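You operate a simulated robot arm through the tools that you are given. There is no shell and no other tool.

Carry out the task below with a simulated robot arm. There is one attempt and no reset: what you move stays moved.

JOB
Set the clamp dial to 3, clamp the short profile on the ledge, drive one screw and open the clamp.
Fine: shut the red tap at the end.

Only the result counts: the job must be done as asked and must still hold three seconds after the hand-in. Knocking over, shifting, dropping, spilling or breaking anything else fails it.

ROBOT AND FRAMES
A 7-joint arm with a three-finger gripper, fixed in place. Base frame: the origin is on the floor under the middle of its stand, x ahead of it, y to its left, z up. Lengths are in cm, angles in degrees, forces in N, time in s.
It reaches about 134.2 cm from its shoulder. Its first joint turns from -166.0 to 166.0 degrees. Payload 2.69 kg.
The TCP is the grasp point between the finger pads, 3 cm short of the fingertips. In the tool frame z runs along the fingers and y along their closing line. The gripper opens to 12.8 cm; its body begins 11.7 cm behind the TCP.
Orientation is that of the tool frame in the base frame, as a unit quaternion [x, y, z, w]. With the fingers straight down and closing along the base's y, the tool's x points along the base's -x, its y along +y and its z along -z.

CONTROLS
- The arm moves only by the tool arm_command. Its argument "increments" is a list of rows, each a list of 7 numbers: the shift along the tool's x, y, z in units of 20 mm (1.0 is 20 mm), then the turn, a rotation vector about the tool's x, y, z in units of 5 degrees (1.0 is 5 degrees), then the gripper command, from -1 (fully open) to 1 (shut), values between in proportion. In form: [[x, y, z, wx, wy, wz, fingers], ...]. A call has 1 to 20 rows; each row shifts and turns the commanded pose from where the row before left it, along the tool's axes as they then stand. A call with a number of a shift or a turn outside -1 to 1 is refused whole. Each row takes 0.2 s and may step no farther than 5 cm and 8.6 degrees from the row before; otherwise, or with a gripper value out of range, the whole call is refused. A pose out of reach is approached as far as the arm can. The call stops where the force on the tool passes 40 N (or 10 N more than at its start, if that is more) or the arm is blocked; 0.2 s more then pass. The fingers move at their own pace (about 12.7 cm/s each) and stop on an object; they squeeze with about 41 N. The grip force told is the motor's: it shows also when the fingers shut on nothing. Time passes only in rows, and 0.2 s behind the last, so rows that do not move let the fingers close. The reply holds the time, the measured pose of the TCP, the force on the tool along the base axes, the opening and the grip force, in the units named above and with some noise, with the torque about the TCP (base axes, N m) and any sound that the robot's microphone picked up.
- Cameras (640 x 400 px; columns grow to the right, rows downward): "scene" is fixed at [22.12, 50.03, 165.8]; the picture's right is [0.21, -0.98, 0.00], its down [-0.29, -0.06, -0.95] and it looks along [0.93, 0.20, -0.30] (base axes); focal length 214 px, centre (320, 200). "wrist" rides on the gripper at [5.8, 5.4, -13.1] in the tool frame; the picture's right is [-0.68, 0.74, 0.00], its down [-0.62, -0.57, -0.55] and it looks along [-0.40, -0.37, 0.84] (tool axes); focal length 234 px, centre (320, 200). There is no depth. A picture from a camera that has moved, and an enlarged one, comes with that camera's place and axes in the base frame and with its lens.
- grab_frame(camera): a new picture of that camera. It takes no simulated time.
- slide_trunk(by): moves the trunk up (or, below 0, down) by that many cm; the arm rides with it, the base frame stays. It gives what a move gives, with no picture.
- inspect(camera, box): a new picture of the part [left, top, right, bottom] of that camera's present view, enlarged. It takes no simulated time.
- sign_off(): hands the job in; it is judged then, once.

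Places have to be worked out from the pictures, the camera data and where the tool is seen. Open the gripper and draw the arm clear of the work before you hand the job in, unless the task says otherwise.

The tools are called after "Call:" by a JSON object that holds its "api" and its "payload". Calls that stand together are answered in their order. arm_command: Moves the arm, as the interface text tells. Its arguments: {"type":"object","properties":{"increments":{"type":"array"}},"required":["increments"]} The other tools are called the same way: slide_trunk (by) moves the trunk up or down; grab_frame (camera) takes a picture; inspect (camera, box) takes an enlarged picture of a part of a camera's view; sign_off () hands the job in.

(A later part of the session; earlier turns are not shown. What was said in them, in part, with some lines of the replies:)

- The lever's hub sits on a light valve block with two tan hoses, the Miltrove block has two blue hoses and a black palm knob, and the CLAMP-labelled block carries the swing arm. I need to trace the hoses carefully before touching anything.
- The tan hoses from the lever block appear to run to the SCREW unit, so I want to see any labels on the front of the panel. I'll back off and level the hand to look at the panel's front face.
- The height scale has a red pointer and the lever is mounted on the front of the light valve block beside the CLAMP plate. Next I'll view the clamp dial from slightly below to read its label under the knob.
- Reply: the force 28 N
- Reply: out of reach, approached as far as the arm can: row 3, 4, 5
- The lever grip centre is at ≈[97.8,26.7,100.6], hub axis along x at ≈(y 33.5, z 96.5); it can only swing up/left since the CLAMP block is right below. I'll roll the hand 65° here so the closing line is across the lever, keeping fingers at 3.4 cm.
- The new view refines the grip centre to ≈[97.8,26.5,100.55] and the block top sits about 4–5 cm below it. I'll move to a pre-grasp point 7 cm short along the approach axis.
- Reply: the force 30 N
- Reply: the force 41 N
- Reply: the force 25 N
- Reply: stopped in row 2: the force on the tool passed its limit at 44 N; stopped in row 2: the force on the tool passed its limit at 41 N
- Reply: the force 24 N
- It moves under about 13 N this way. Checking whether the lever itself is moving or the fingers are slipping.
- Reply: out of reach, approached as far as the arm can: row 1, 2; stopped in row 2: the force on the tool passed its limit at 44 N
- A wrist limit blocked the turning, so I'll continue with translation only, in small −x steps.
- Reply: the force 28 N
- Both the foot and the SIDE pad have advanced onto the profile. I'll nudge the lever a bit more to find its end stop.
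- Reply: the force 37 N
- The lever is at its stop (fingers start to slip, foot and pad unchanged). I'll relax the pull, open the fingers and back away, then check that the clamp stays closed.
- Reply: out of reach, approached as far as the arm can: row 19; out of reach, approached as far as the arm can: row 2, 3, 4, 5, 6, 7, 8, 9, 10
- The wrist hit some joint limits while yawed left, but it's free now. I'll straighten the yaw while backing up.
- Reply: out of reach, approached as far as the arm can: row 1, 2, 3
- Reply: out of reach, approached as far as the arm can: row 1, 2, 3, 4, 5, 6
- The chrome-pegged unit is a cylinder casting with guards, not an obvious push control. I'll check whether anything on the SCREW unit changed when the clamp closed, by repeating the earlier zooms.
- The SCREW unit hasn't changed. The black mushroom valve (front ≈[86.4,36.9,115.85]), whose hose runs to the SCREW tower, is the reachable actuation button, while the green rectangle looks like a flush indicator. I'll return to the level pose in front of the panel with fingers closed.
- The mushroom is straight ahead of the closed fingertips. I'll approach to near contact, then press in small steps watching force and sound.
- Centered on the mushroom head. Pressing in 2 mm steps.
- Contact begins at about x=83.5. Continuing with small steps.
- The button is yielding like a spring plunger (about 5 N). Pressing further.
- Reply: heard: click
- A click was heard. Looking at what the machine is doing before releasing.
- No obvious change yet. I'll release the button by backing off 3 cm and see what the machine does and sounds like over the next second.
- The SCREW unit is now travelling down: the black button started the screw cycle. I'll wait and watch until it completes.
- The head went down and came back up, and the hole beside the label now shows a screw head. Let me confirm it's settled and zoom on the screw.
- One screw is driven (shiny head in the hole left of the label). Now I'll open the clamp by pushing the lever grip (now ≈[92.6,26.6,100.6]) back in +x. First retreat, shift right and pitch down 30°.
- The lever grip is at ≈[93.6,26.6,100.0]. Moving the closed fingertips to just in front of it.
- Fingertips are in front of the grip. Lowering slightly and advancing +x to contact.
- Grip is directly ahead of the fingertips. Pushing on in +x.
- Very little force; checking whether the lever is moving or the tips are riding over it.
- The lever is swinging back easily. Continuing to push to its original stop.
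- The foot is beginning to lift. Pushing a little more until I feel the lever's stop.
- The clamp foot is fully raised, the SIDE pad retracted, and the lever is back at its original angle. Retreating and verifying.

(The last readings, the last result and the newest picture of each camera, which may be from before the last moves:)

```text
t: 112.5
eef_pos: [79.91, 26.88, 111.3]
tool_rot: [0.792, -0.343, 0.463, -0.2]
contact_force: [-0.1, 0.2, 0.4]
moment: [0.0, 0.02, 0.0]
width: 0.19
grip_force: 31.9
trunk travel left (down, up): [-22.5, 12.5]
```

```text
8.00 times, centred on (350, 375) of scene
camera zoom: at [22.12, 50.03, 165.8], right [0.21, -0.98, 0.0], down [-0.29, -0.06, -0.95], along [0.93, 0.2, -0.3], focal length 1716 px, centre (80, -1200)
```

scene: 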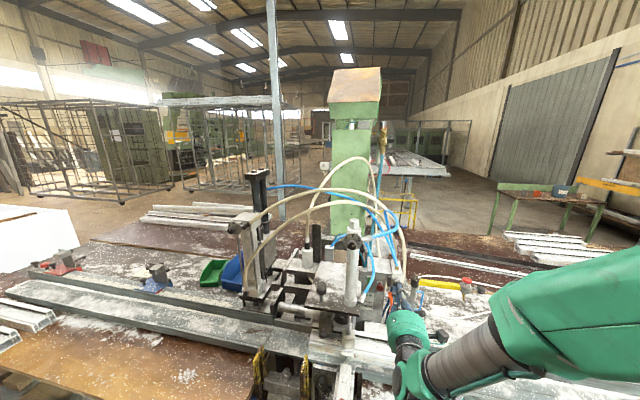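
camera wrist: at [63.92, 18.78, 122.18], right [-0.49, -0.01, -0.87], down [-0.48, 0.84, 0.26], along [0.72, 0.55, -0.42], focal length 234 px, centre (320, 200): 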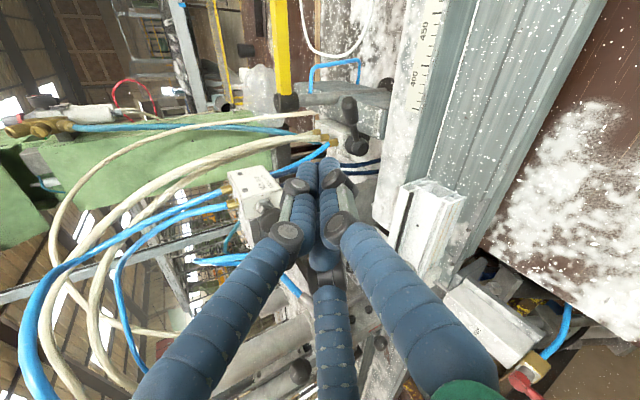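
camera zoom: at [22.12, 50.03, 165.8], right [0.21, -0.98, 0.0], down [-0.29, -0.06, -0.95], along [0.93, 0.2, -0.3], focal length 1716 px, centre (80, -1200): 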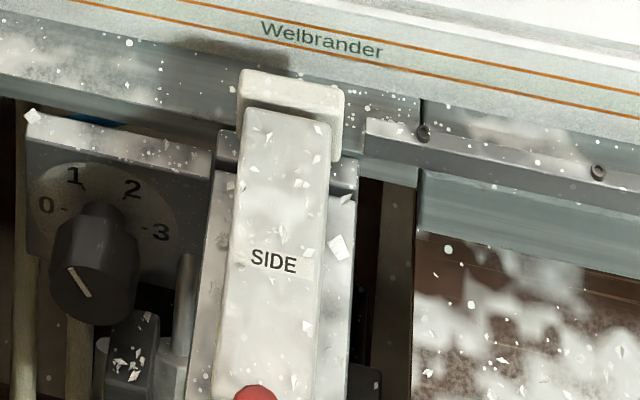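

Lever is exactly where it started and the clamp is open; the profile is unmoved. Next is the red tap: I'll retreat, turn the hand to point straight down, and go look at it from above.

Call:
{"api": "arm_command", "payload": {"increments": [[0, 0, -1, 0, 0, 0, 0.3], [0, 0, -1, 0, 0, 0, 0.3], [0, 0, -1, 0, 0, 0, 0.3], [0, 0, -1, 0, 0, 0, 0.3], [0, 0, -1, 0, 0, 0, 0.3], [0, 0, -1, 0, 0, 0, 0.3], [0, 0, -1, 0, 0, 0, 0.3], [0, 0, -1, 0, 0, 0, 0.3], [0, 0, 0, -0.729, -0.686, 0, 0.3], [0, 0, 0, -0.729, -0.686, 0, 0.3], [0, 0, 0, -0.729, -0.686, 0, 0.3], [0, 0, 0, -0.729, -0.686, 0, 0.3], [0, 0, 0, -0.729, -0.686, 0, 0.3], [0, 0, 0, -0.729, -0.686, 0, 0.3], [0, 0, 0, -0.729, -0.686, 0, 0.3], [0, 0, 0, -0.729, -0.686, 0, 0.3], [0, 0, 0, -0.729, -0.686, 0, 0.3], [0, 0, 0, -0.729, -0.686, 0, 0.3], [0, 0, 0, -0.729, -0.686, 0, 0.3], [0, 0, 0, -0.729, -0.686, 0, 0.3]]}}

Call:
{"api": "arm_command", "payload": {"increments": [[0, 0, 0, 0, 0, 1, 0.3], [0, 0, 0, 0, 0, 1, 0.3], [0, 0, 0, 0, 0, 1, 0.3], [0, 0, 0, 0, 0, 1, 0.3], [0, 0, 0, 0, 0, 1, 0.3], [0, 0, 0, 0, 0, 1, 0.3], [0, 0, 0, 0, 0, 1, 0.3], [0, 0, 0, 0, 0, 1, 0.3], [0, 0, 0, 0, 0, 1, 0.3], [0, 0, 0, 0, 0, 1, 0.3], [0, 0, 0, 0, 0, 1, 0.3], [0, 0, 0, 0, 0, 1, 0.3], [0, 0, 0, 0, 0, 1, 0.3], [0, 0, 0, 0, 0, 1, 0.3], [0, 0, 0, 0, 0, 1, 0.3], [0, 0, 0, 0, 0, 1, 0.3], [0, 0, 0, 0, 0, 1, 0.3], [0, 0, 0, 0, 0, 1, 0.3]]}}

```text
t: 116.7
eef_pos: [61.7, 24.06, 108.18]
tool_rot: [0.88, -0.38, 0.262, -0.115]
contact_force: [0.1, 0.1, 0.3]
moment: [0.01, -0.01, -0.02]
width: 4.48
grip_force: 0.1
out of reach, approached as far as the arm can: row 11, 12, 13, 14, 15, 16, 17, 18, 19, 20
trunk travel left (down, up): [-22.5, 12.5]
```

```text
t: 120.5
eef_pos: [61.71, 24.14, 108.16]
tool_rot: [-0.353, 0.891, -0.103, 0.267]
contact_force: [0.3, -0.3, -0.3]
moment: [0.02, 0.0, 0.02]
width: 4.49
grip_force: 0.1
trunk travel left (down, up): [-22.5, 12.5]
```

The steep pitch was partly out of reach with the trunk this high. I'll check the arm's posture, then raise the hand and lower the trunk to gain reach at low heights.

Call:
{"api": "grab_frame", "payload": {"camera": "scene"}}

Call:
{"api": "grab_frame", "payload": {"camera": "wrist"}}

```text
taken
```

scene: 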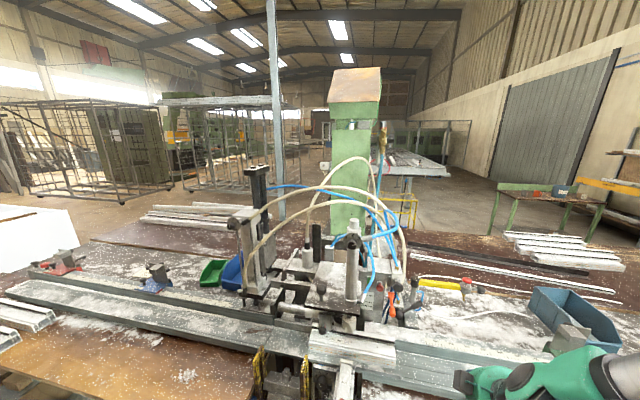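

```text
taken
camera wrist: at [47.95, 24.18, 114.75], right [-0.01, 1.0, 0.0], down [0.4, 0.01, 0.92], along [0.92, 0.01, -0.4], focal length 234 px, centre (320, 200)
```

wrist: 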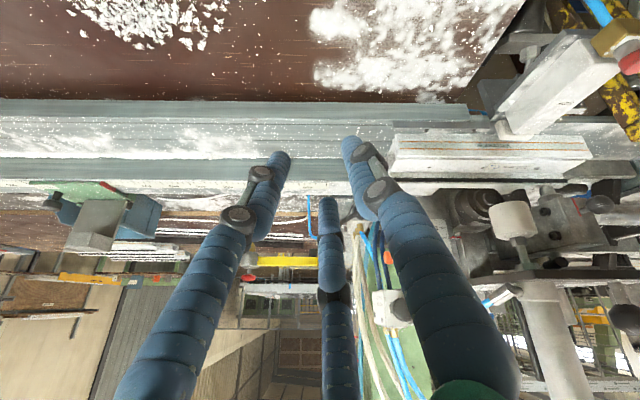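

Arm is clear of everything. Raising the hand 16 cm before lowering the trunk.

Call:
{"api": "arm_command", "payload": {"increments": [[-0.4, -0.375, -0.84, 0, 0, 0, 0.3], [-0.4, -0.375, -0.84, 0, 0, 0, 0.3], [-0.4, -0.375, -0.84, 0, 0, 0, 0.3], [-0.4, -0.375, -0.84, 0, 0, 0, 0.3], [-0.4, -0.375, -0.84, 0, 0, 0, 0.3], [-0.4, -0.375, -0.84, 0, 0, 0, 0.3], [-0.4, -0.375, -0.84, 0, 0, 0, 0.3], [-0.4, -0.375, -0.84, 0, 0, 0, 0.3]]}}

Call:
{"api": "slide_trunk", "payload": {"by": -12}}

```text
t: 122.3
eef_pos: [61.56, 23.96, 124.09]
tool_rot: [-0.354, 0.891, -0.104, 0.266]
contact_force: [0.2, -0.4, 0.0]
moment: [0.01, 0.0, -0.02]
width: 4.47
grip_force: 0.0
trunk travel left (down, up): [-22.5, 12.5]
```

```text
t: 123.8
eef_pos: [61.76, 24.1, 112.16]
tool_rot: [-0.353, 0.891, -0.105, 0.267]
contact_force: [-0.2, -0.5, 0.8]
moment: [-0.01, 0.01, -0.04]
width: 4.46
grip_force: 0.1
trunk travel left (down, up): [-10.5, 24.5]
```

Call:
{"api": "arm_command", "payload": {"increments": [[-0.575, 0.978, -0.07, 0, 0, 0, 0.3], [-0.575, 0.978, -0.07, 0, 0, 0, 0.3], [-0.575, 0.978, -0.07, 0, 0, 0, 0.3], [-0.575, 0.978, -0.07, 0, 0, 0, 0.3], [-0.575, 0.978, -0.07, 0, 0, 0, 0.3], [-0.575, 0.978, -0.07, 0, 0, 0, 0.3], [-0.575, 0.978, -0.07, 0, 0, 0, 0.3], [-0.575, 0.978, -0.07, 0, 0, 0, 0.3], [-0.575, 0.978, -0.07, 0, 0, 0, 0.3], [-0.575, 0.978, -0.07, 0, 0, 0, 0.3], [-0.575, 0.978, -0.07, 0, 0, 0, 0.3], [-0.575, 0.978, -0.07, 0, 0, 0, 0.3], [-0.575, 0.978, -0.07, 0, 0, 0, 0.3], [-0.575, 0.978, -0.07, 0, 0, 0, 0.3]]}}

Call:
{"api": "grab_frame", "payload": {"camera": "wrist"}}

```text
t: 126.8
eef_pos: [54.68, 55.15, 110.01]
tool_rot: [-0.353, 0.891, -0.106, 0.265]
contact_force: [-0.1, 0.1, 0.1]
moment: [0.06, 0.0, 0.01]
width: 4.47
grip_force: 0.1
trunk travel left (down, up): [-10.5, 24.5]
```

```text
taken
camera wrist: at [40.88, 55.22, 116.58], right [-0.01, 1.0, -0.01], down [0.4, 0.01, 0.92], along [0.92, 0.01, -0.4], focal length 234 px, centre (320, 200)
```

wrist: 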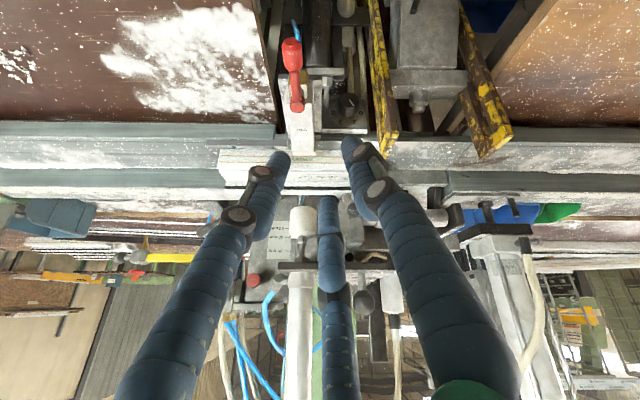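

The red tap is in clear view now (image inverted). Zooming on it.

Call:
{"api": "inspect", "payload": {"camera": "wrist", "box": [240, 0, 360, 130]}}

Call:
{"api": "inspect", "payload": {"camera": "wrist", "box": [270, 30, 330, 120]}}

Call:
{"api": "inspect", "payload": {"camera": "scene", "box": [310, 350, 390, 400]}}

```text
3.08 times, centred on (300, 65) of wrist
camera zoom: at [40.88, 55.22, 116.58], right [-0.01, 1.0, -0.01], down [0.4, 0.01, 0.92], along [0.92, 0.01, -0.4], focal length 720 px, centre (382, 615)
```

zoom: 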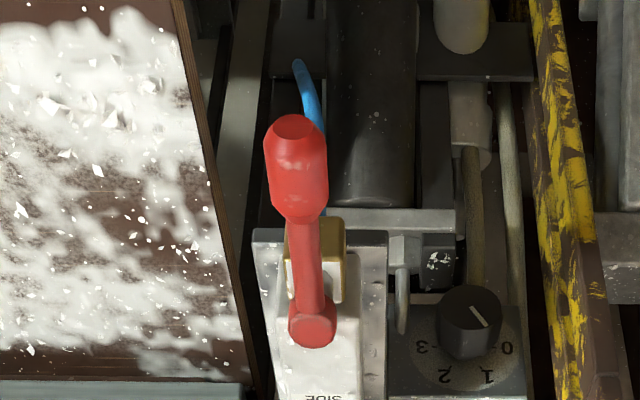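

```text
4.44 times, centred on (300, 75) of wrist
camera zoom: at [40.88, 55.22, 116.58], right [-0.01, 1.0, -0.01], down [0.4, 0.01, 0.92], along [0.92, 0.01, -0.4], focal length 1041 px, centre (409, 756)
```

zoom: 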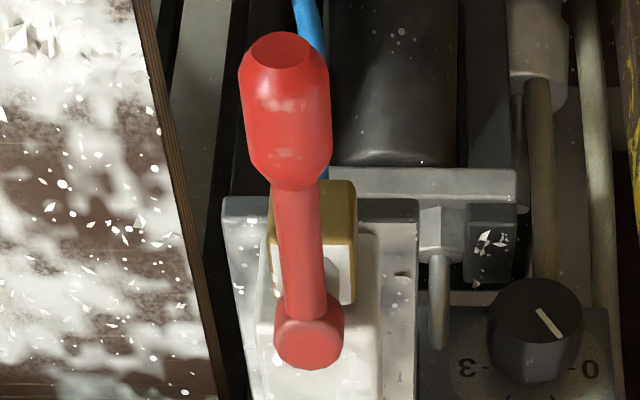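

```text
8.00 times, centred on (350, 375) of scene
camera zoom: at [22.12, 50.03, 165.8], right [0.21, -0.98, 0.0], down [-0.29, -0.06, -0.95], along [0.93, 0.2, -0.3], focal length 1716 px, centre (80, -1200)
```

zoom: 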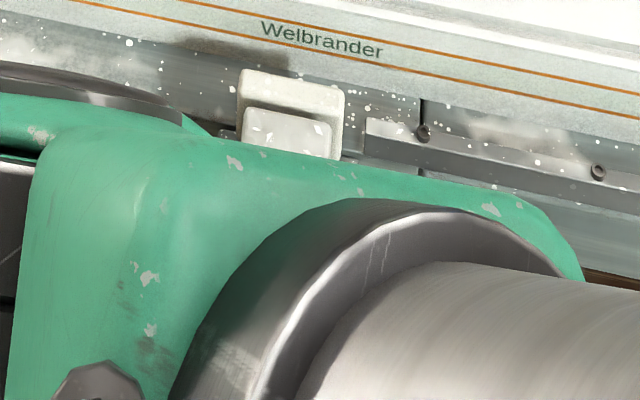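

The red tap's lever lies along its pipe (pointing at the robot, grip ≈[58.3,52.3,91.8], hub ≈[63.8,52.6,92.8]), i.e. open; shut should be a quarter turn. I'll bring closed fingertips to its right side, above first.

Call:
{"api": "arm_command", "payload": {"increments": [[0.7, -0.15, 0.8, 0, 0, 0, 1], [0.7, -0.15, 0.8, 0, 0, 0, 1], [0.7, -0.15, 0.8, 0, 0, 0, 1], [0.7, -0.15, 0.8, 0, 0, 0, 1], [0.7, -0.15, 0.8, 0, 0, 0, 1], [0.7, -0.15, 0.8, 0, 0, 0, 1]]}}

Call:
{"api": "grab_frame", "payload": {"camera": "wrist"}}

Call:
{"api": "inspect", "payload": {"camera": "wrist", "box": [250, 20, 420, 200]}}

```text
t: 128.2
eef_pos: [55.89, 48.09, 99.28]
tool_rot: [-0.354, 0.891, -0.103, 0.266]
contact_force: [0.1, 0.2, -0.8]
moment: [-0.01, -0.01, 0.0]
width: 0.2
grip_force: 31.5
trunk travel left (down, up): [-10.5, 24.5]
```

```text
taken
camera wrist: at [42.04, 48.09, 105.83], right [-0.01, 1.0, 0.0], down [0.4, 0.01, 0.92], along [0.92, 0.01, -0.4], focal length 234 px, centre (320, 200)
```

wrist: 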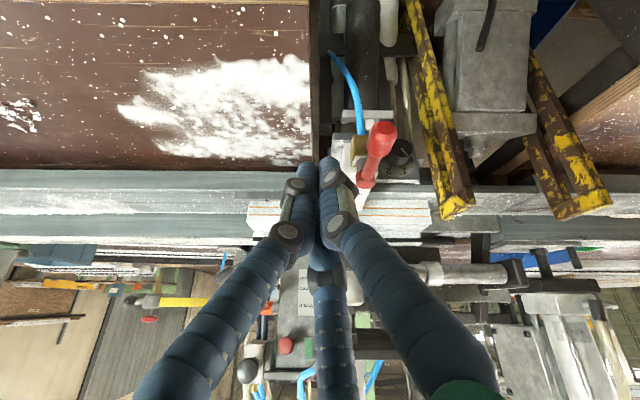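

```text
2.22 times, centred on (335, 110) of wrist
camera zoom: at [42.04, 48.09, 105.83], right [-0.01, 1.0, 0.0], down [0.4, 0.01, 0.92], along [0.92, 0.01, -0.4], focal length 520 px, centre (287, 400)
```

zoom: 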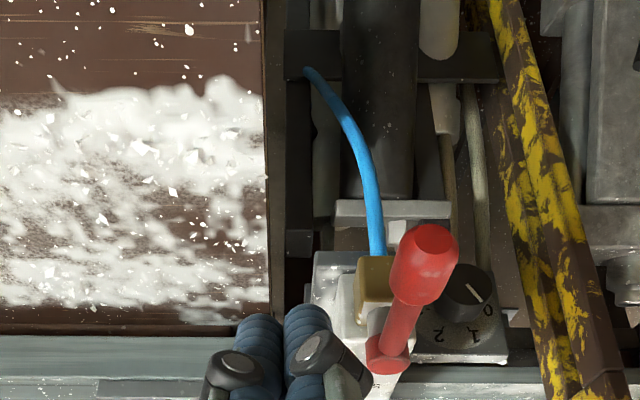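

Two close views give a better fix: lever is horizontal at z≈95, hub [62,52.7,94.9], grip centre [55.7,52.7,95]. I'll lower the tips 2 cm beside the grip and push gently toward +y (clockwise from above).

Call:
{"api": "arm_command", "payload": {"increments": [[0.354, 0.33, 0.28, 0, 0, 0, 1], [0.354, 0.33, 0.28, 0, 0, 0, 1], [-0.205, 0.219, 0, 0, 0, 0, 1], [-0.205, 0.219, 0, 0, 0, 0, 1]]}}

Call:
{"api": "inspect", "payload": {"camera": "wrist", "box": [250, 60, 420, 220]}}

```text
t: 129.2
eef_pos: [54.73, 49.18, 97.27]
tool_rot: [-0.353, 0.891, -0.104, 0.266]
contact_force: [-0.6, 0.3, 0.9]
moment: [0.05, -0.01, -0.02]
width: 0.22
grip_force: 31.0
trunk travel left (down, up): [-10.5, 24.5]
```

```text
2.50 times, centred on (335, 140) of wrist
camera zoom: at [41.01, 49.25, 103.84], right [-0.01, 1.0, 0.0], down [0.4, 0.01, 0.92], along [0.92, 0.01, -0.4], focal length 585 px, centre (282, 350)
```

zoom: 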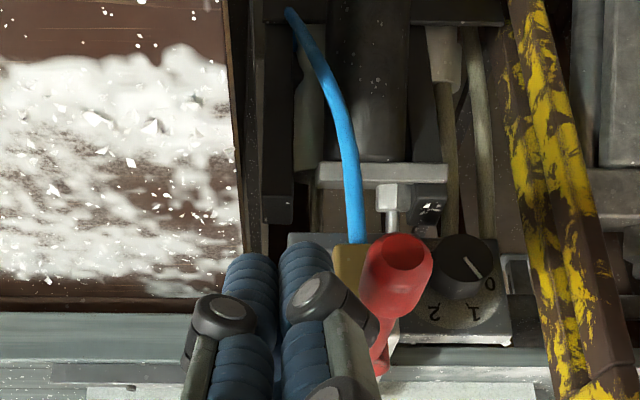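

Tips are right beside the grip. Pushing +y in small steps.

Call:
{"api": "arm_command", "payload": {"increments": [[-0.137, 0.146, 0, 0, 0, 0, 1], [-0.137, 0.146, 0, 0, 0, 0, 1], [-0.137, 0.146, 0, 0, 0, 0, 1]]}}

Call:
{"api": "inspect", "payload": {"camera": "wrist", "box": [250, 60, 420, 220]}}

```text
t: 130.0
eef_pos: [54.78, 50.14, 97.34]
tool_rot: [-0.354, 0.891, -0.105, 0.265]
contact_force: [0.1, -14.1, 3.1]
moment: [-0.3, -0.14, -0.11]
width: 0.21
grip_force: 31.6
trunk travel left (down, up): [-10.5, 24.5]
```

```text
2.50 times, centred on (335, 140) of wrist
camera zoom: at [41.01, 50.27, 103.83], right [-0.01, 1.0, -0.01], down [0.4, 0.01, 0.92], along [0.92, 0.01, -0.4], focal length 585 px, centre (282, 350)
```

zoom: 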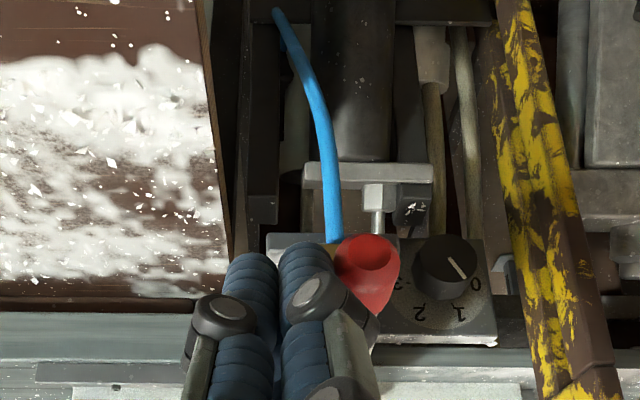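

14 N resistance and the lever hasn't turned yet; pushing slightly more to tell friction from a hard stop.

Call:
{"api": "arm_command", "payload": {"increments": [[-0.12, 0.128, 0, 0, 0, 0, 1], [-0.12, 0.128, 0, 0, 0, 0, 1]]}}

```text
t: 130.5
eef_pos: [54.8, 50.29, 96.99]
tool_rot: [-0.352, 0.892, -0.109, 0.263]
contact_force: [1.7, -14.0, -1.7]
moment: [-0.33, -0.16, -0.09]
width: 0.21
grip_force: 30.9
trunk travel left (down, up): [-10.5, 24.5]
stopped in row 2: the force on the tool passed its limit at 44 N (the readings are from after the stop); the commanded pose is now the measured one
```

Hard stop that way, so the tap must shut by turning toward −y. I'll lift over the lever to its left side and push the other way.

Call:
{"api": "arm_command", "payload": {"increments": [[0.17, -0.18, 0, 0, 0, 0, 1], [-0.336, -0.31, -0.7, 0, 0, 0, 1], [-0.336, -0.31, -0.7, 0, 0, 0, 1], [-0.336, -0.31, -0.7, 0, 0, 0, 1], [-0.82, 0.876, 0, 0, 0, 0, 1], [-0.82, 0.876, 0, 0, 0, 0, 1], [-0.82, 0.876, 0, 0, 0, 0, 1]]}}

Call:
{"api": "grab_frame", "payload": {"camera": "wrist"}}

```text
t: 132.1
eef_pos: [54.79, 57.33, 102.12]
tool_rot: [-0.353, 0.891, -0.108, 0.265]
contact_force: [0.7, -0.4, 0.3]
moment: [-0.01, 0.03, 0.02]
width: 0.2
grip_force: 31.5
trunk travel left (down, up): [-10.5, 24.5]
```

```text
taken
camera wrist: at [41.05, 57.41, 108.72], right [-0.01, 1.0, -0.01], down [0.4, 0.01, 0.92], along [0.92, 0.0, -0.4], focal length 234 px, centre (320, 200)
```

wrist: 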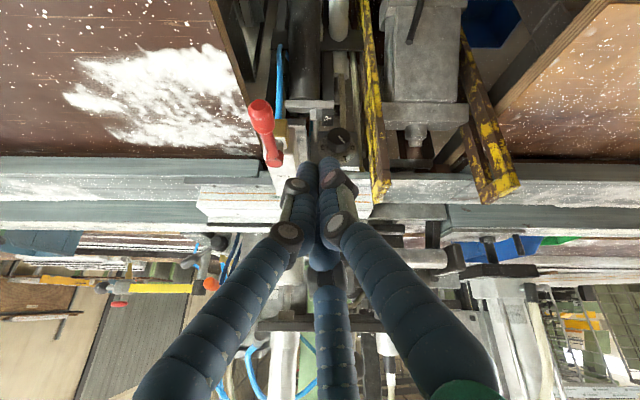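

On the left side of the lever now. Lowering 5 cm beside it.

Call:
{"api": "arm_command", "payload": {"increments": [[0.336, 0.31, 0.7, 0, 0, 0, 1], [0.336, 0.31, 0.7, 0, 0, 0, 1], [0.336, 0.31, 0.7, 0, 0, 0, 1]]}}

Call:
{"api": "arm_command", "payload": {"increments": [[0.205, -0.219, 0, 0, 0, 0, 1], [0.205, -0.219, 0, 0, 0, 0, 1], [0.205, -0.219, 0, 0, 0, 0, 1]]}}

Call:
{"api": "inspect", "payload": {"camera": "wrist", "box": [220, 60, 400, 220]}}

```text
t: 132.9
eef_pos: [54.78, 57.21, 96.95]
tool_rot: [-0.352, 0.891, -0.109, 0.264]
contact_force: [0.7, -0.6, 0.4]
moment: [0.0, 0.02, 0.04]
width: 0.19
grip_force: 31.5
trunk travel left (down, up): [-10.5, 24.5]
```

```text
t: 133.7
eef_pos: [54.84, 55.38, 97.02]
tool_rot: [-0.353, 0.891, -0.107, 0.264]
contact_force: [0.3, 0.0, -0.7]
moment: [0.0, 0.02, 0.0]
width: 0.2
grip_force: 30.8
trunk travel left (down, up): [-10.5, 24.5]
```

```text
2.50 times, centred on (310, 140) of wrist
camera zoom: at [41.01, 55.59, 103.69], right [-0.01, 1.0, -0.01], down [0.4, 0.01, 0.92], along [0.92, 0.0, -0.4], focal length 585 px, centre (345, 350)
```

zoom: 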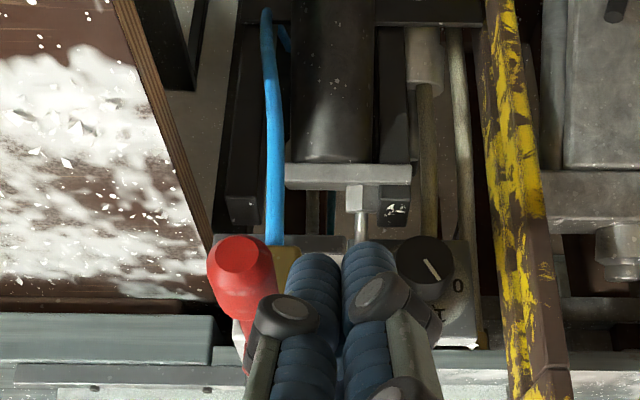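

Next to the grip. Pushing toward −y in small steps.

Call:
{"api": "arm_command", "payload": {"increments": [[0.171, -0.1825, 0, 0, 0, 0, 1], [0.171, -0.1825, 0, 0, 0, 0, 1], [0.171, -0.1825, 0, 0, 0, 0, 1]]}}

Call:
{"api": "inspect", "payload": {"camera": "wrist", "box": [220, 60, 400, 220]}}

```text
t: 134.5
eef_pos: [54.88, 54.01, 97.06]
tool_rot: [-0.352, 0.891, -0.108, 0.265]
contact_force: [-0.3, 0.3, -0.8]
moment: [0.0, 0.02, 0.02]
width: 0.22
grip_force: 31.7
trunk travel left (down, up): [-10.5, 24.5]
```

```text
2.50 times, centred on (310, 140) of wrist
camera zoom: at [41.03, 54.02, 103.67], right [-0.01, 1.0, -0.01], down [0.4, 0.01, 0.92], along [0.92, 0.0, -0.4], focal length 585 px, centre (345, 350)
```

zoom: 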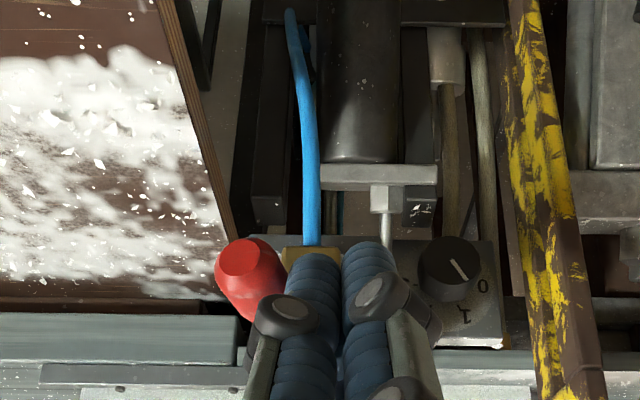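

The lever is turning freely toward −y. I'll follow its arc around the hub.

Call:
{"api": "arm_command", "payload": {"increments": [[0.474, -0.175, -0.15, 0, 0, 0, 1], [0.474, -0.175, -0.15, 0, 0, 0, 1], [0.52, -0.678, 0.05, 0, 0, 0, 1]]}}

Call:
{"api": "inspect", "payload": {"camera": "wrist", "box": [220, 60, 400, 220]}}

```text
t: 135.3
eef_pos: [53.91, 50.46, 97.14]
tool_rot: [-0.353, 0.891, -0.107, 0.264]
contact_force: [-0.2, -0.9, 0.3]
moment: [-0.01, -0.05, -0.04]
width: 0.21
grip_force: 31.4
trunk travel left (down, up): [-10.5, 24.5]
```

```text
2.50 times, centred on (310, 140) of wrist
camera zoom: at [40.11, 50.54, 103.72], right [-0.01, 1.0, -0.01], down [0.4, 0.01, 0.92], along [0.92, 0.0, -0.4], focal length 585 px, centre (345, 350)
```

zoom: 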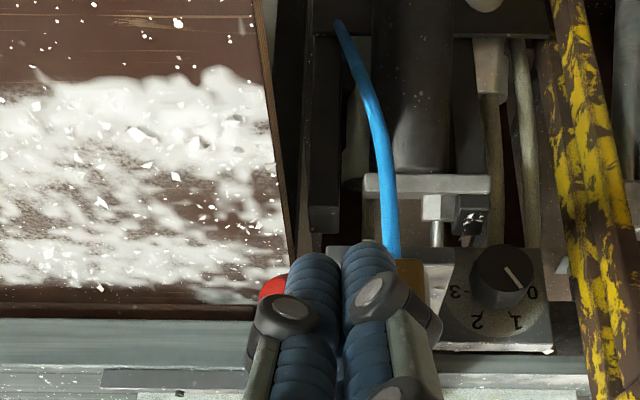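

The lever keeps moving ahead of the fingers. Continuing the arc to a full quarter turn.

Call:
{"api": "arm_command", "payload": {"increments": [[0.361, -0.691, 0.133, 0, 0, 0, 1], [0.144, -0.827, 0.298, 0, 0, 0, 1], [-0.084, -0.767, 0.3815, 0, 0, 0, 1]]}}

Call:
{"api": "inspect", "payload": {"camera": "wrist", "box": [200, 60, 400, 240]}}

Call:
{"api": "inspect", "payload": {"camera": "scene", "box": [310, 340, 400, 400]}}

```text
t: 136.1
eef_pos: [56.94, 46.35, 97.02]
tool_rot: [-0.353, 0.891, -0.108, 0.264]
contact_force: [-0.5, 0.5, -0.7]
moment: [0.0, -0.02, -0.04]
width: 0.19
grip_force: 32.0
trunk travel left (down, up): [-10.5, 24.5]
```

```text
2.22 times, centred on (300, 150) of wrist
camera zoom: at [43.12, 46.58, 103.72], right [-0.01, 1.0, -0.01], down [0.4, 0.01, 0.92], along [0.92, 0.0, -0.4], focal length 520 px, centre (364, 311)
```

zoom: 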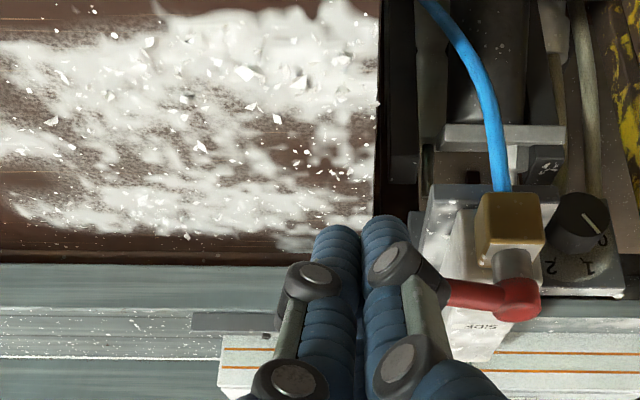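

```text
6.67 times, centred on (355, 370) of scene
camera zoom: at [22.12, 50.03, 165.8], right [0.21, -0.98, 0.0], down [-0.29, -0.06, -0.95], along [0.93, 0.2, -0.3], focal length 1430 px, centre (87, -933)
```

zoom: 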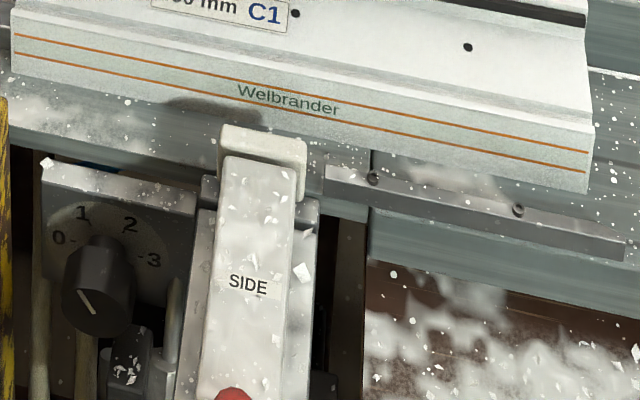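

The lever now points sideways (≈90°). One more small push to reach its stop.

Call:
{"api": "arm_command", "payload": {"increments": [[-0.114, -0.2, 0.164, 0, 0, 0, 1], [-0.152, -0.143, 0.137, 0, 0, 0, 1]]}}

Call:
{"api": "inspect", "payload": {"camera": "wrist", "box": [200, 60, 400, 240]}}

```text
t: 136.7
eef_pos: [57.81, 46.42, 97.25]
tool_rot: [-0.353, 0.891, -0.107, 0.266]
contact_force: [-12.1, 0.6, 10.4]
moment: [-0.06, -0.1, -0.04]
width: 0.18
grip_force: 31.7
trunk travel left (down, up): [-10.5, 24.5]
```

```text
2.22 times, centred on (300, 150) of wrist
camera zoom: at [44.03, 46.52, 103.84], right [-0.01, 1.0, -0.01], down [0.4, 0.01, 0.92], along [0.92, 0.0, -0.4], focal length 520 px, centre (364, 311)
```

zoom: 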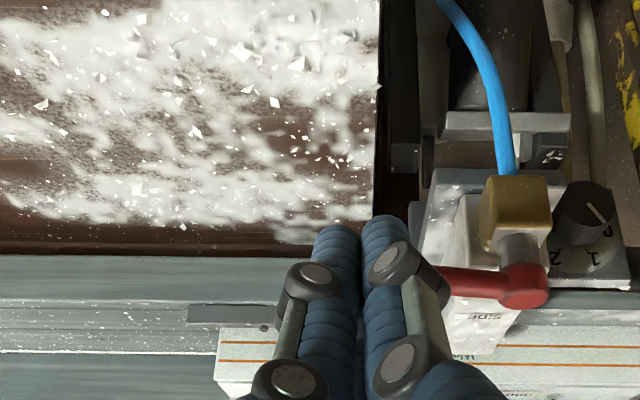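

Resistance is rising (≈12 N), suggesting the stop; a final small nudge to confirm.

Call:
{"api": "arm_command", "payload": {"increments": [[-0.091, -0.086, 0.082, 0, 0, 0, 1]]}}

Call:
{"api": "arm_command", "payload": {"increments": [[0.15, 0.143, -0.137, 0, 0, 0, 1], [-0.336, -0.31, -0.7, 0, 0, 0, 1], [-0.336, -0.31, -0.7, 0, 0, 0, 1], [-0.336, -0.31, -0.7, 0, 0, 0, 1], [-0.336, -0.31, -0.7, 0, 0, 0, 1], [-0.336, -0.31, -0.7, 0, 0, 0, 1]]}}

Call:
{"api": "grab_frame", "payload": {"camera": "wrist"}}

Call:
{"api": "inspect", "payload": {"camera": "wrist", "box": [300, 60, 460, 200]}}

```text
t: 137.1
eef_pos: [58.1, 46.43, 97.35]
tool_rot: [-0.353, 0.891, -0.107, 0.265]
contact_force: [-26.6, 2.2, 21.5]
moment: [-0.19, -0.11, 0.05]
width: 0.21
grip_force: 31.6
trunk travel left (down, up): [-10.5, 24.5]
```

```text
t: 138.5
eef_pos: [57.85, 46.49, 105.59]
tool_rot: [-0.352, 0.892, -0.107, 0.263]
contact_force: [-0.2, -0.1, 0.1]
moment: [-0.01, -0.01, -0.01]
width: 0.21
grip_force: 31.5
trunk travel left (down, up): [-10.5, 24.5]
```

```text
taken
camera wrist: at [43.94, 46.61, 112.16], right [-0.01, 1.0, -0.01], down [0.4, 0.01, 0.92], along [0.92, 0.0, -0.4], focal length 234 px, centre (320, 200)
```

wrist: 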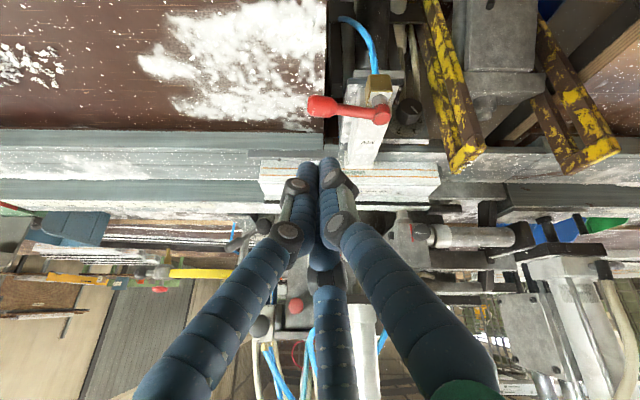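

```text
2.86 times, centred on (380, 130) of wrist
camera zoom: at [43.94, 46.61, 112.16], right [-0.01, 1.0, -0.01], down [0.4, 0.01, 0.92], along [0.92, 0.0, -0.4], focal length 669 px, centre (149, 400)
```

zoom: 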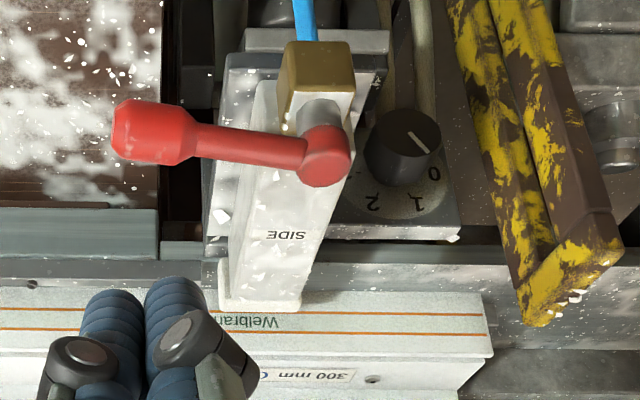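

The lever is roughly perpendicular, but the last contact may have been with the SIDE flange rather than the lever's stop (it looks ~80°). I'll back off, come in slightly higher near the lever's end, and push +x once more.

Call:
{"api": "arm_command", "payload": {"increments": [[0.76, 0.72, -0.686, 0, 0, 0, 1], [0.15, -0.16, 0, 0, 0, 0, 1], [0.47, 0.434, 0.977, 0, 0, 0, 1], [0.47, 0.434, 0.977, 0, 0, 0, 1], [0.47, 0.434, 0.977, 0, 0, 0, 1]]}}

Call:
{"api": "inspect", "payload": {"camera": "wrist", "box": [240, 60, 420, 220]}}

```text
t: 139.7
eef_pos: [55.16, 46.04, 98.49]
tool_rot: [-0.352, 0.891, -0.108, 0.265]
contact_force: [0.8, 0.2, -0.1]
moment: [-0.01, -0.01, -0.02]
width: 0.23
grip_force: 31.2
trunk travel left (down, up): [-10.5, 24.5]
```

```text
2.50 times, centred on (330, 140) of wrist
camera zoom: at [41.43, 46.13, 105.08], right [-0.01, 1.0, -0.01], down [0.4, 0.01, 0.92], along [0.92, 0.0, -0.4], focal length 585 px, centre (295, 350)
```

zoom: 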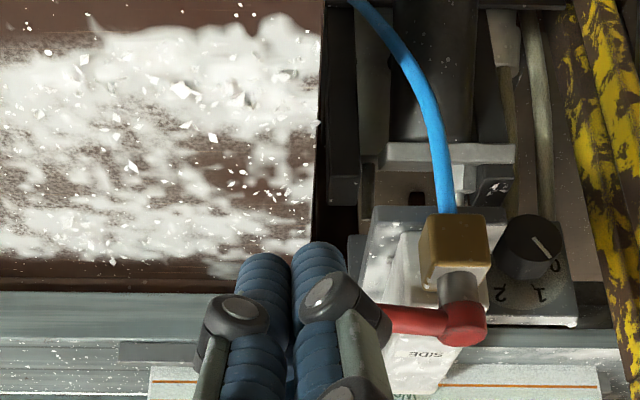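

Call:
{"api": "arm_command", "payload": {"increments": [[-0.183, -0.172, 0.165, 0, 0, 0, 1], [-0.183, -0.172, 0.165, 0, 0, 0, 1], [-0.183, -0.172, 0.165, 0, 0, 0, 1], [-0.183, -0.172, 0.165, 0, 0, 0, 1]]}}

Call:
{"api": "arm_command", "payload": {"increments": [[-0.152, -0.1435, 0.137, 0, 0, 0, 1], [-0.152, -0.1435, 0.137, 0, 0, 0, 1]]}}

Call:
{"api": "inspect", "payload": {"camera": "wrist", "box": [240, 60, 420, 220]}}

```text
t: 140.7
eef_pos: [57.68, 46.14, 98.52]
tool_rot: [-0.352, 0.891, -0.108, 0.265]
contact_force: [0.9, -0.4, -0.1]
moment: [-0.01, -0.05, 0.0]
width: 0.2
grip_force: 31.3
trunk travel left (down, up): [-10.5, 24.5]
```

```text
t: 141.3
eef_pos: [58.68, 45.93, 98.43]
tool_rot: [-0.353, 0.891, -0.108, 0.264]
contact_force: [-1.0, 0.2, -0.2]
moment: [0.0, -0.01, -0.02]
width: 0.2
grip_force: 31.8
trunk travel left (down, up): [-10.5, 24.5]
```

```text
2.50 times, centred on (330, 140) of wrist
camera zoom: at [44.83, 46.1, 105.06], right [-0.01, 1.0, -0.01], down [0.4, 0.01, 0.92], along [0.92, 0.0, -0.4], focal length 585 px, centre (295, 350)
```

zoom: 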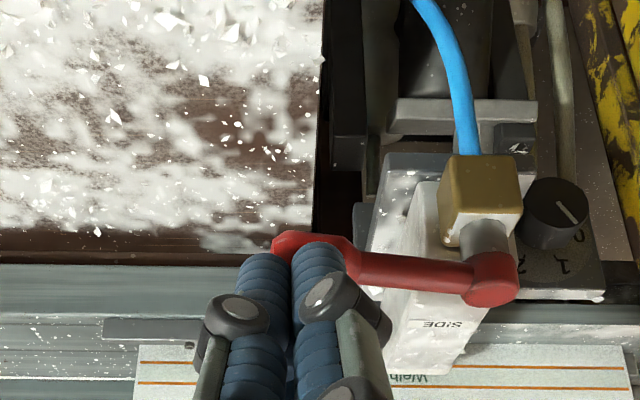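

The fingertips are riding just over the lever. I'll back off, lower 2 cm and push again at lever height to confirm it's at the stop.

Call:
{"api": "arm_command", "payload": {"increments": [[0.533, 0.502, -0.48, 0, 0, 0, 1], [0.533, 0.502, -0.48, 0, 0, 0, 1], [0.403, 0.372, 0.837, 0, 0, 0, 1], [-0.152, -0.1435, 0.137, 0, 0, 0, 1], [-0.152, -0.1435, 0.137, 0, 0, 0, 1], [-0.152, -0.1435, 0.137, 0, 0, 0, 1]]}}

Call:
{"api": "inspect", "payload": {"camera": "wrist", "box": [240, 60, 420, 220]}}

```text
t: 142.7
eef_pos: [56.5, 45.9, 96.57]
tool_rot: [-0.353, 0.891, -0.107, 0.264]
contact_force: [-0.3, -0.4, -0.4]
moment: [-0.02, 0.01, 0.0]
width: 0.21
grip_force: 30.7
trunk travel left (down, up): [-10.5, 24.5]
```

```text
2.50 times, centred on (330, 140) of wrist
camera zoom: at [42.78, 46.03, 103.06], right [-0.01, 1.0, -0.01], down [0.4, 0.01, 0.92], along [0.92, 0.0, -0.4], focal length 585 px, centre (295, 350)
```

zoom: 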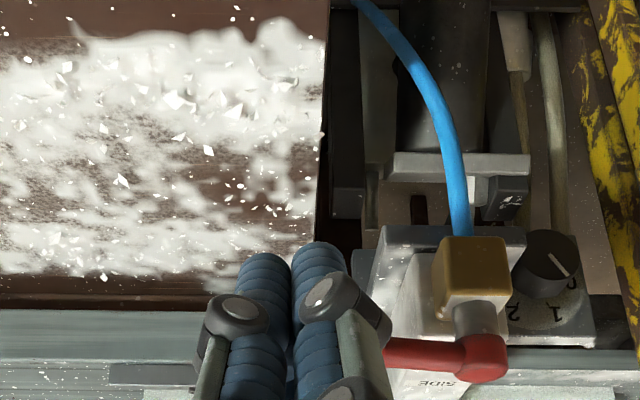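

Call:
{"api": "arm_command", "payload": {"increments": [[-0.122, -0.115, 0.11, 0, 0, 0, 1], [-0.122, -0.115, 0.11, 0, 0, 0, 1]]}}

Call:
{"api": "arm_command", "payload": {"increments": [[-0.122, -0.115, 0.11, 0, 0, 0, 1], [-0.122, -0.115, 0.11, 0, 0, 0, 1]]}}

Call:
{"api": "arm_command", "payload": {"increments": [[-0.091, -0.086, 0.082, 0, 0, 0, 1]]}}

Call:
{"api": "inspect", "payload": {"camera": "wrist", "box": [240, 60, 420, 220]}}

```text
t: 143.3
eef_pos: [57.27, 45.83, 96.46]
tool_rot: [-0.353, 0.891, -0.108, 0.264]
contact_force: [-21.8, -0.3, 3.8]
moment: [-0.2, 0.21, 0.03]
width: 0.2
grip_force: 31.5
trunk travel left (down, up): [-10.5, 24.5]
```

```text
t: 143.7
eef_pos: [57.2, 45.93, 96.37]
tool_rot: [-0.354, 0.891, -0.107, 0.263]
contact_force: [-24.3, 1.1, 9.8]
moment: [0.29, 0.02, 0.02]
width: 0.2
grip_force: 32.1
trunk travel left (down, up): [-10.5, 24.5]
stopped in row 1: the force on the tool passed its limit at 44 N (the readings are from after the stop); the commanded pose is now the measured one
```

```text
t: 144.1
eef_pos: [57.17, 45.82, 96.07]
tool_rot: [-0.357, 0.891, -0.108, 0.261]
contact_force: [-20.6, 4.1, -3.4]
moment: [-0.04, 0.38, 0.11]
width: 0.24
grip_force: 31.7
trunk travel left (down, up): [-10.5, 24.5]
stopped in row 1: the force on the tool passed its limit at 44 N (the readings are from after the stop); the commanded pose is now the measured one
```

```text
2.50 times, centred on (330, 140) of wrist
camera zoom: at [43.46, 45.98, 102.78], right [-0.01, 1.0, -0.01], down [0.41, 0.02, 0.91], along [0.91, 0.01, -0.41], focal length 585 px, centre (295, 350)
```

zoom: 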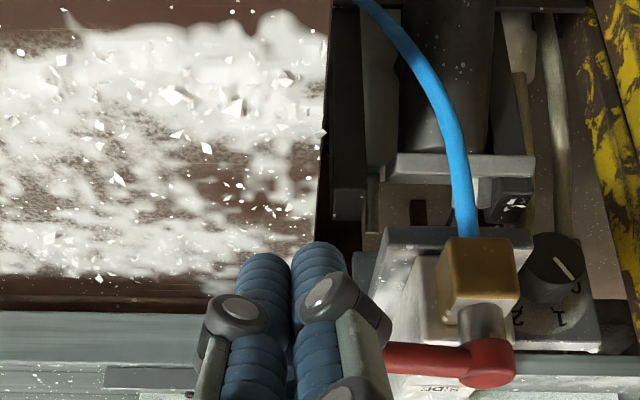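

Hard stop confirmed: the lever is fully crosswise (shut). Backing off, raising and opening the gripper.

Call:
{"api": "arm_command", "payload": {"increments": [[0.3, 0.29, -0.27, 0, 0, 0, 1], [0.457, 0.43, -0.41, 0, 0, 0, 1], [-0.403, -0.372, -0.837, 0, 0, 0, 1], [-0.403, -0.372, -0.837, 0, 0, 0, 1], [-0.403, -0.372, -0.837, 0, 0, 0, 1], [-0.403, -0.372, -0.837, 0, 0, 0, 1], [-0.403, -0.372, -0.837, 0, 0, 0, 1], [-0.403, -0.372, -0.837, 0, 0, 0, 1], [-0.403, -0.372, -0.837, 0, 0, 0, -1], [-0.403, -0.372, -0.837, 0, 0, 0, -1], [0.3, 0.29, -0.7, 0, 0, 0, -1], [0.3, 0.29, -0.7, 0, 0, 0, -1]]}}

Call:
{"api": "grab_frame", "payload": {"camera": "wrist"}}

Call:
{"api": "inspect", "payload": {"camera": "wrist", "box": [270, 60, 430, 180]}}

Call:
{"api": "grab_frame", "payload": {"camera": "scene"}}

```text
t: 146.7
eef_pos: [52.19, 46.06, 113.62]
tool_rot: [-0.355, 0.891, -0.107, 0.262]
contact_force: [-0.6, -0.1, 0.8]
moment: [-0.01, -0.04, -0.03]
width: 12.79
grip_force: 0.1
trunk travel left (down, up): [-10.5, 24.5]
```

```text
taken
camera wrist: at [38.43, 46.24, 120.34], right [-0.01, 1.0, -0.01], down [0.4, 0.02, 0.91], along [0.91, 0.0, -0.4], focal length 234 px, centre (320, 200)
```

wrist: 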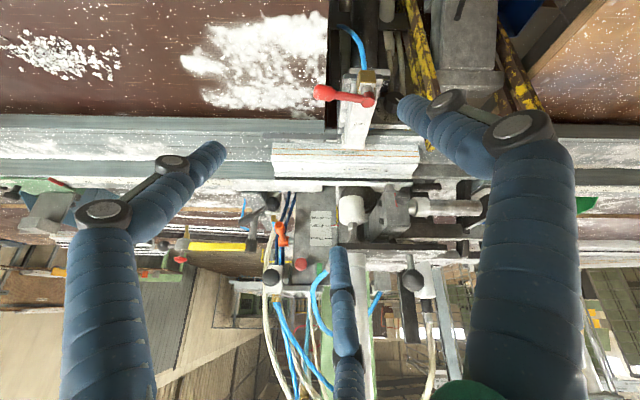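

```text
3.33 times, centred on (350, 120) of wrist
camera zoom: at [38.43, 46.24, 120.34], right [-0.01, 1.0, -0.01], down [0.4, 0.02, 0.91], along [0.91, 0.0, -0.4], focal length 781 px, centre (220, 467)
```

zoom: 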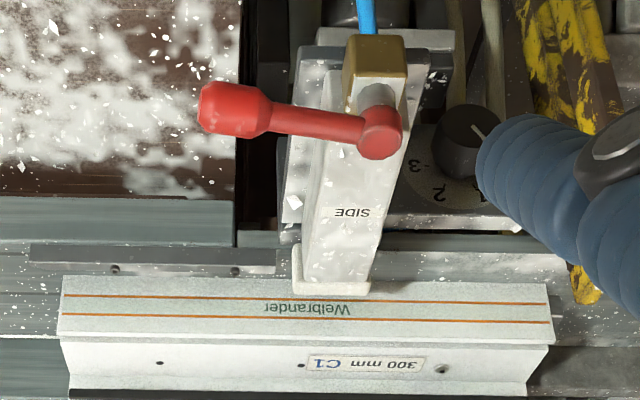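

```text
taken
```

scene: 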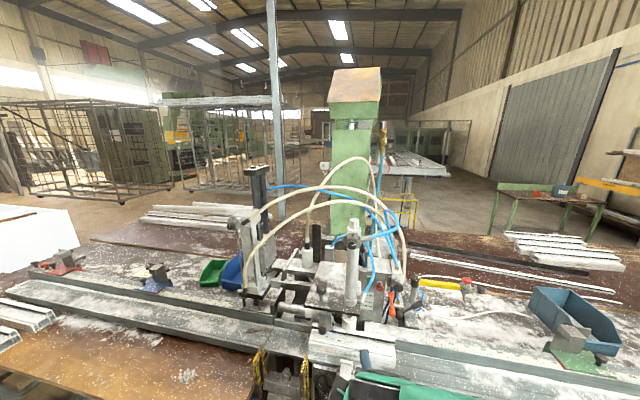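

The red tap lever is crosswise at its stop. I'll draw the arm up and back, then do a final check on dials, clamp, profile and taps.

Call:
{"api": "arm_command", "payload": {"increments": [[-0.1, -0.09, -1, 0, 0, 0, -1], [-0.1, -0.09, -1, 0, 0, 0, -1], [-0.1, -0.09, -1, 0, 0, 0, -1], [-0.1, -0.09, -1, 0, 0, 0, -1], [-0.1, -0.09, -1, 0, 0, 0, -1], [-0.1, -0.09, -1, 0, 0, 0, -1], [-0.1, -0.09, -1, 0, 0, 0, -1], [-0.1, -0.09, -1, 0, 0, 0, -1]]}}

Call:
{"api": "inspect", "payload": {"camera": "scene", "box": [325, 205, 405, 255]}}

Call:
{"api": "inspect", "payload": {"camera": "scene", "box": [290, 290, 390, 370]}}

Call:
{"api": "inspect", "payload": {"camera": "scene", "box": [300, 340, 400, 400]}}

Call:
{"api": "inspect", "payload": {"camera": "scene", "box": [370, 255, 470, 330]}}

Call:
{"api": "inspect", "payload": {"camera": "scene", "box": [220, 210, 280, 250]}}

```text
t: 148.5
eef_pos: [45.21, 46.42, 128.37]
tool_rot: [-0.355, 0.891, -0.107, 0.261]
contact_force: [0.2, 0.2, 0.7]
moment: [0.01, 0.03, 0.0]
width: 12.8
grip_force: 0.2
trunk travel left (down, up): [-10.5, 24.5]
```

```text
8.00 times, centred on (365, 230) of scene
camera zoom: at [22.12, 50.03, 165.8], right [0.21, -0.98, 0.0], down [-0.29, -0.06, -0.95], along [0.93, 0.2, -0.3], focal length 1716 px, centre (-40, -40)
```

zoom: 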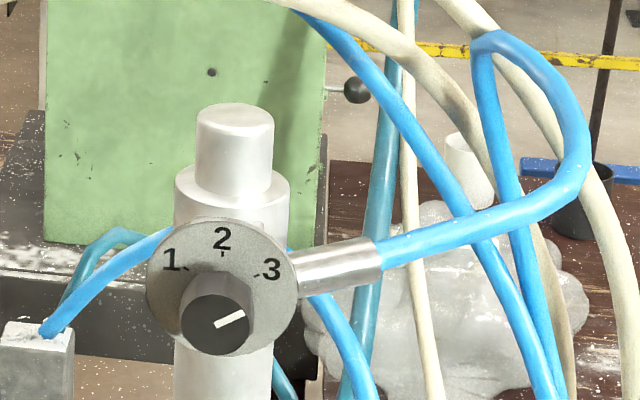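

```text
5.00 times, centred on (340, 330) of scene
camera zoom: at [22.12, 50.03, 165.8], right [0.21, -0.98, 0.0], down [-0.29, -0.06, -0.95], along [0.93, 0.2, -0.3], focal length 1072 px, centre (220, -450)
```

zoom: 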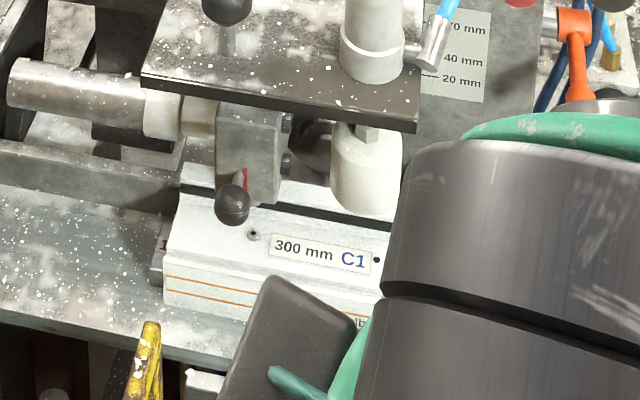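

```text
6.40 times, centred on (350, 370) of scene
camera zoom: at [22.12, 50.03, 165.8], right [0.21, -0.98, 0.0], down [-0.29, -0.06, -0.95], along [0.93, 0.2, -0.3], focal length 1373 px, centre (128, -888)
```

zoom: 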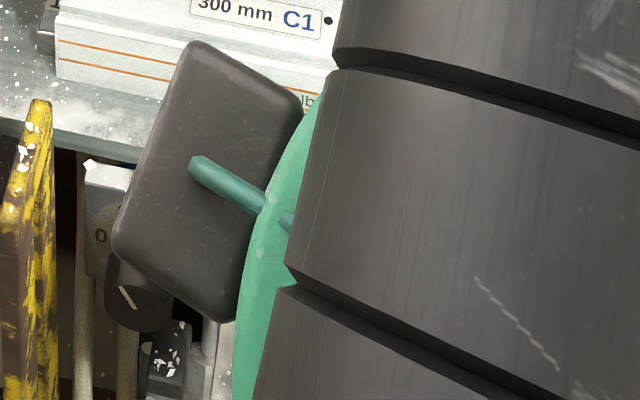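

```text
5.33 times, centred on (420, 292) of scene
camera zoom: at [22.12, 50.03, 165.8], right [0.21, -0.98, 0.0], down [-0.29, -0.06, -0.95], along [0.93, 0.2, -0.3], focal length 1144 px, centre (-213, -293)
```

zoom: 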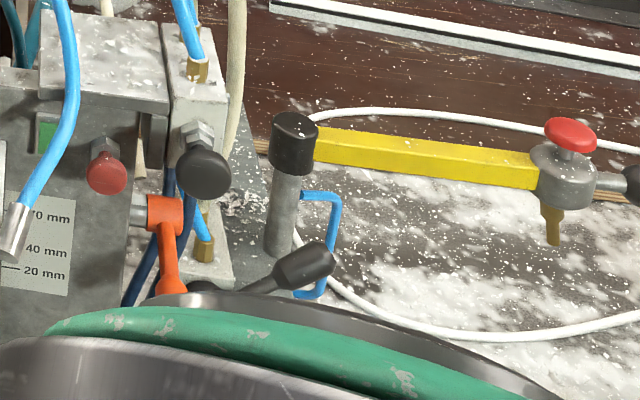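

```text
10.00 times, centred on (250, 230) of scene
camera zoom: at [22.12, 50.03, 165.8], right [0.21, -0.98, 0.0], down [-0.29, -0.06, -0.95], along [0.93, 0.2, -0.3], focal length 2145 px, centre (1020, -100)
```

zoom: 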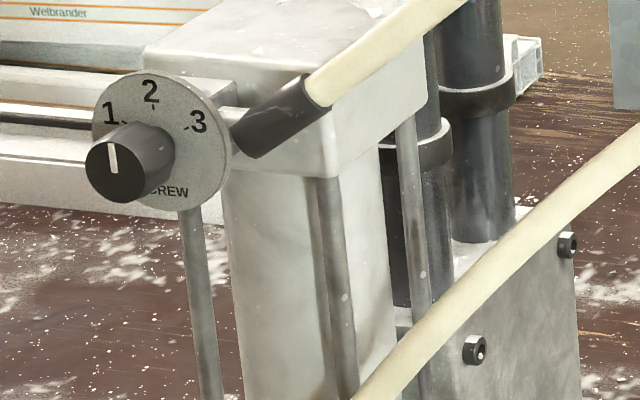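

Dial at 3, screw seated, clamp open, lever and other controls unchanged. I'll raise the trunk back (moving the arm further clear) and take a last look at the tap.

Call:
{"api": "slide_trunk", "payload": {"by": 12}}

Call:
{"api": "grab_frame", "payload": {"camera": "wrist"}}

Call:
{"api": "inspect", "payload": {"camera": "wrist", "box": [280, 60, 420, 200]}}

Call:
{"api": "grab_frame", "payload": {"camera": "scene"}}

```text
t: 150.0
eef_pos: [45.37, 46.36, 140.21]
tool_rot: [-0.355, 0.891, -0.107, 0.262]
contact_force: [-0.4, -0.3, -0.1]
moment: [0.0, -0.01, 0.01]
width: 12.82
grip_force: 0.1
trunk travel left (down, up): [-22.5, 12.5]
```

```text
taken
camera wrist: at [31.54, 46.41, 146.93], right [-0.01, 1.0, -0.01], down [0.4, 0.02, 0.91], along [0.91, 0.0, -0.4], focal length 234 px, centre (320, 200)
```

wrist: 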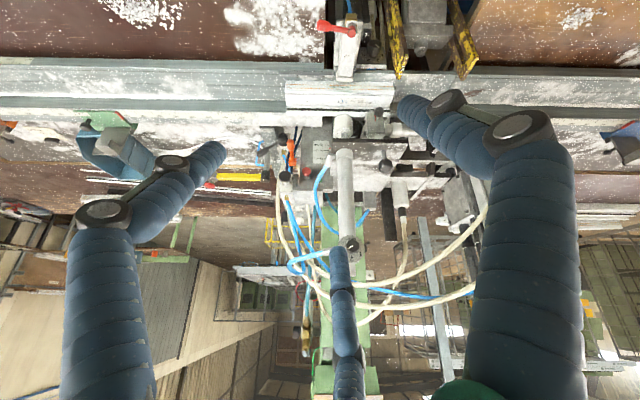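

```text
2.86 times, centred on (350, 130) of wrist
camera zoom: at [31.54, 46.41, 146.93], right [-0.01, 1.0, -0.01], down [0.4, 0.02, 0.91], along [0.91, 0.0, -0.4], focal length 669 px, centre (234, 400)
```

zoom: 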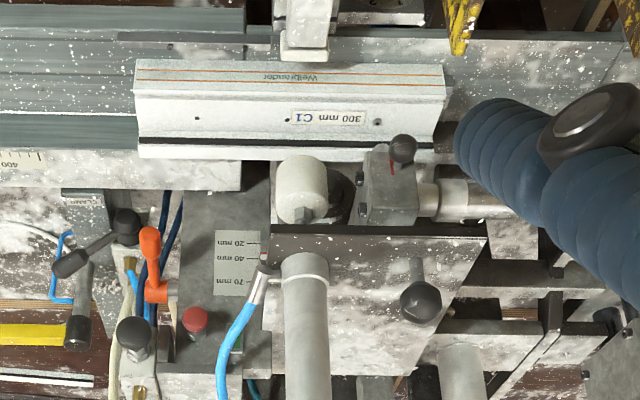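

```text
taken
```

scene: 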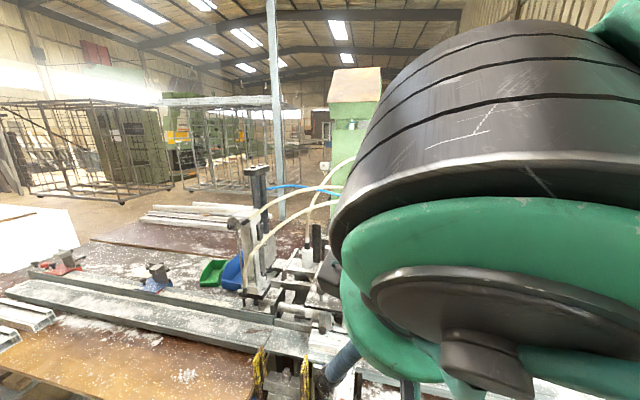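

Everything checks out: the clamp dial is on 3, one screw is in, the clamp is open and the red tap lever is crosswise. The gripper is open and the arm is clear, so I'm handing in.

Call:
{"api": "sign_off", "payload": {}}

```text
The job is handed in.
```

The job is done and handed in; no verdict has come back. The hand-in asked that everything still hold three seconds later, which I could not check myself.

- **Clamp dial:** set to 3. The pointer lined up with the "3" mark, and I checked it again at the end.
- **Clamping:** the short 300 mm C1 profile was clamped on the ledge with the black lever next to the CLAMP label. The clamp foot and the SIDE pad both closed on it.
- **Screw:** one screw driven into the hole left of the "300 mm C1" label, by one press of the black mushroom button. That button has no label. I chose it from its hose and position, and the screw unit cycled once.
- **Opening the clamp:** the lever is back where it started, the foot is up and the SIDE pad is retracted. In the pictures the profile had not shifted.
- **Red tap:** turned a quarter turn to its stop, so the lever lies across the pipe. I took "red tap" to mean the red lever valve at the SIDE unit, not the red disc on the yellow arm or the orange lever.

The gripper is open and the arm is clear of the work. I used no other controls on purpose; the ones I checked again at the end (SCREW dial, orange lever) looked unchanged.
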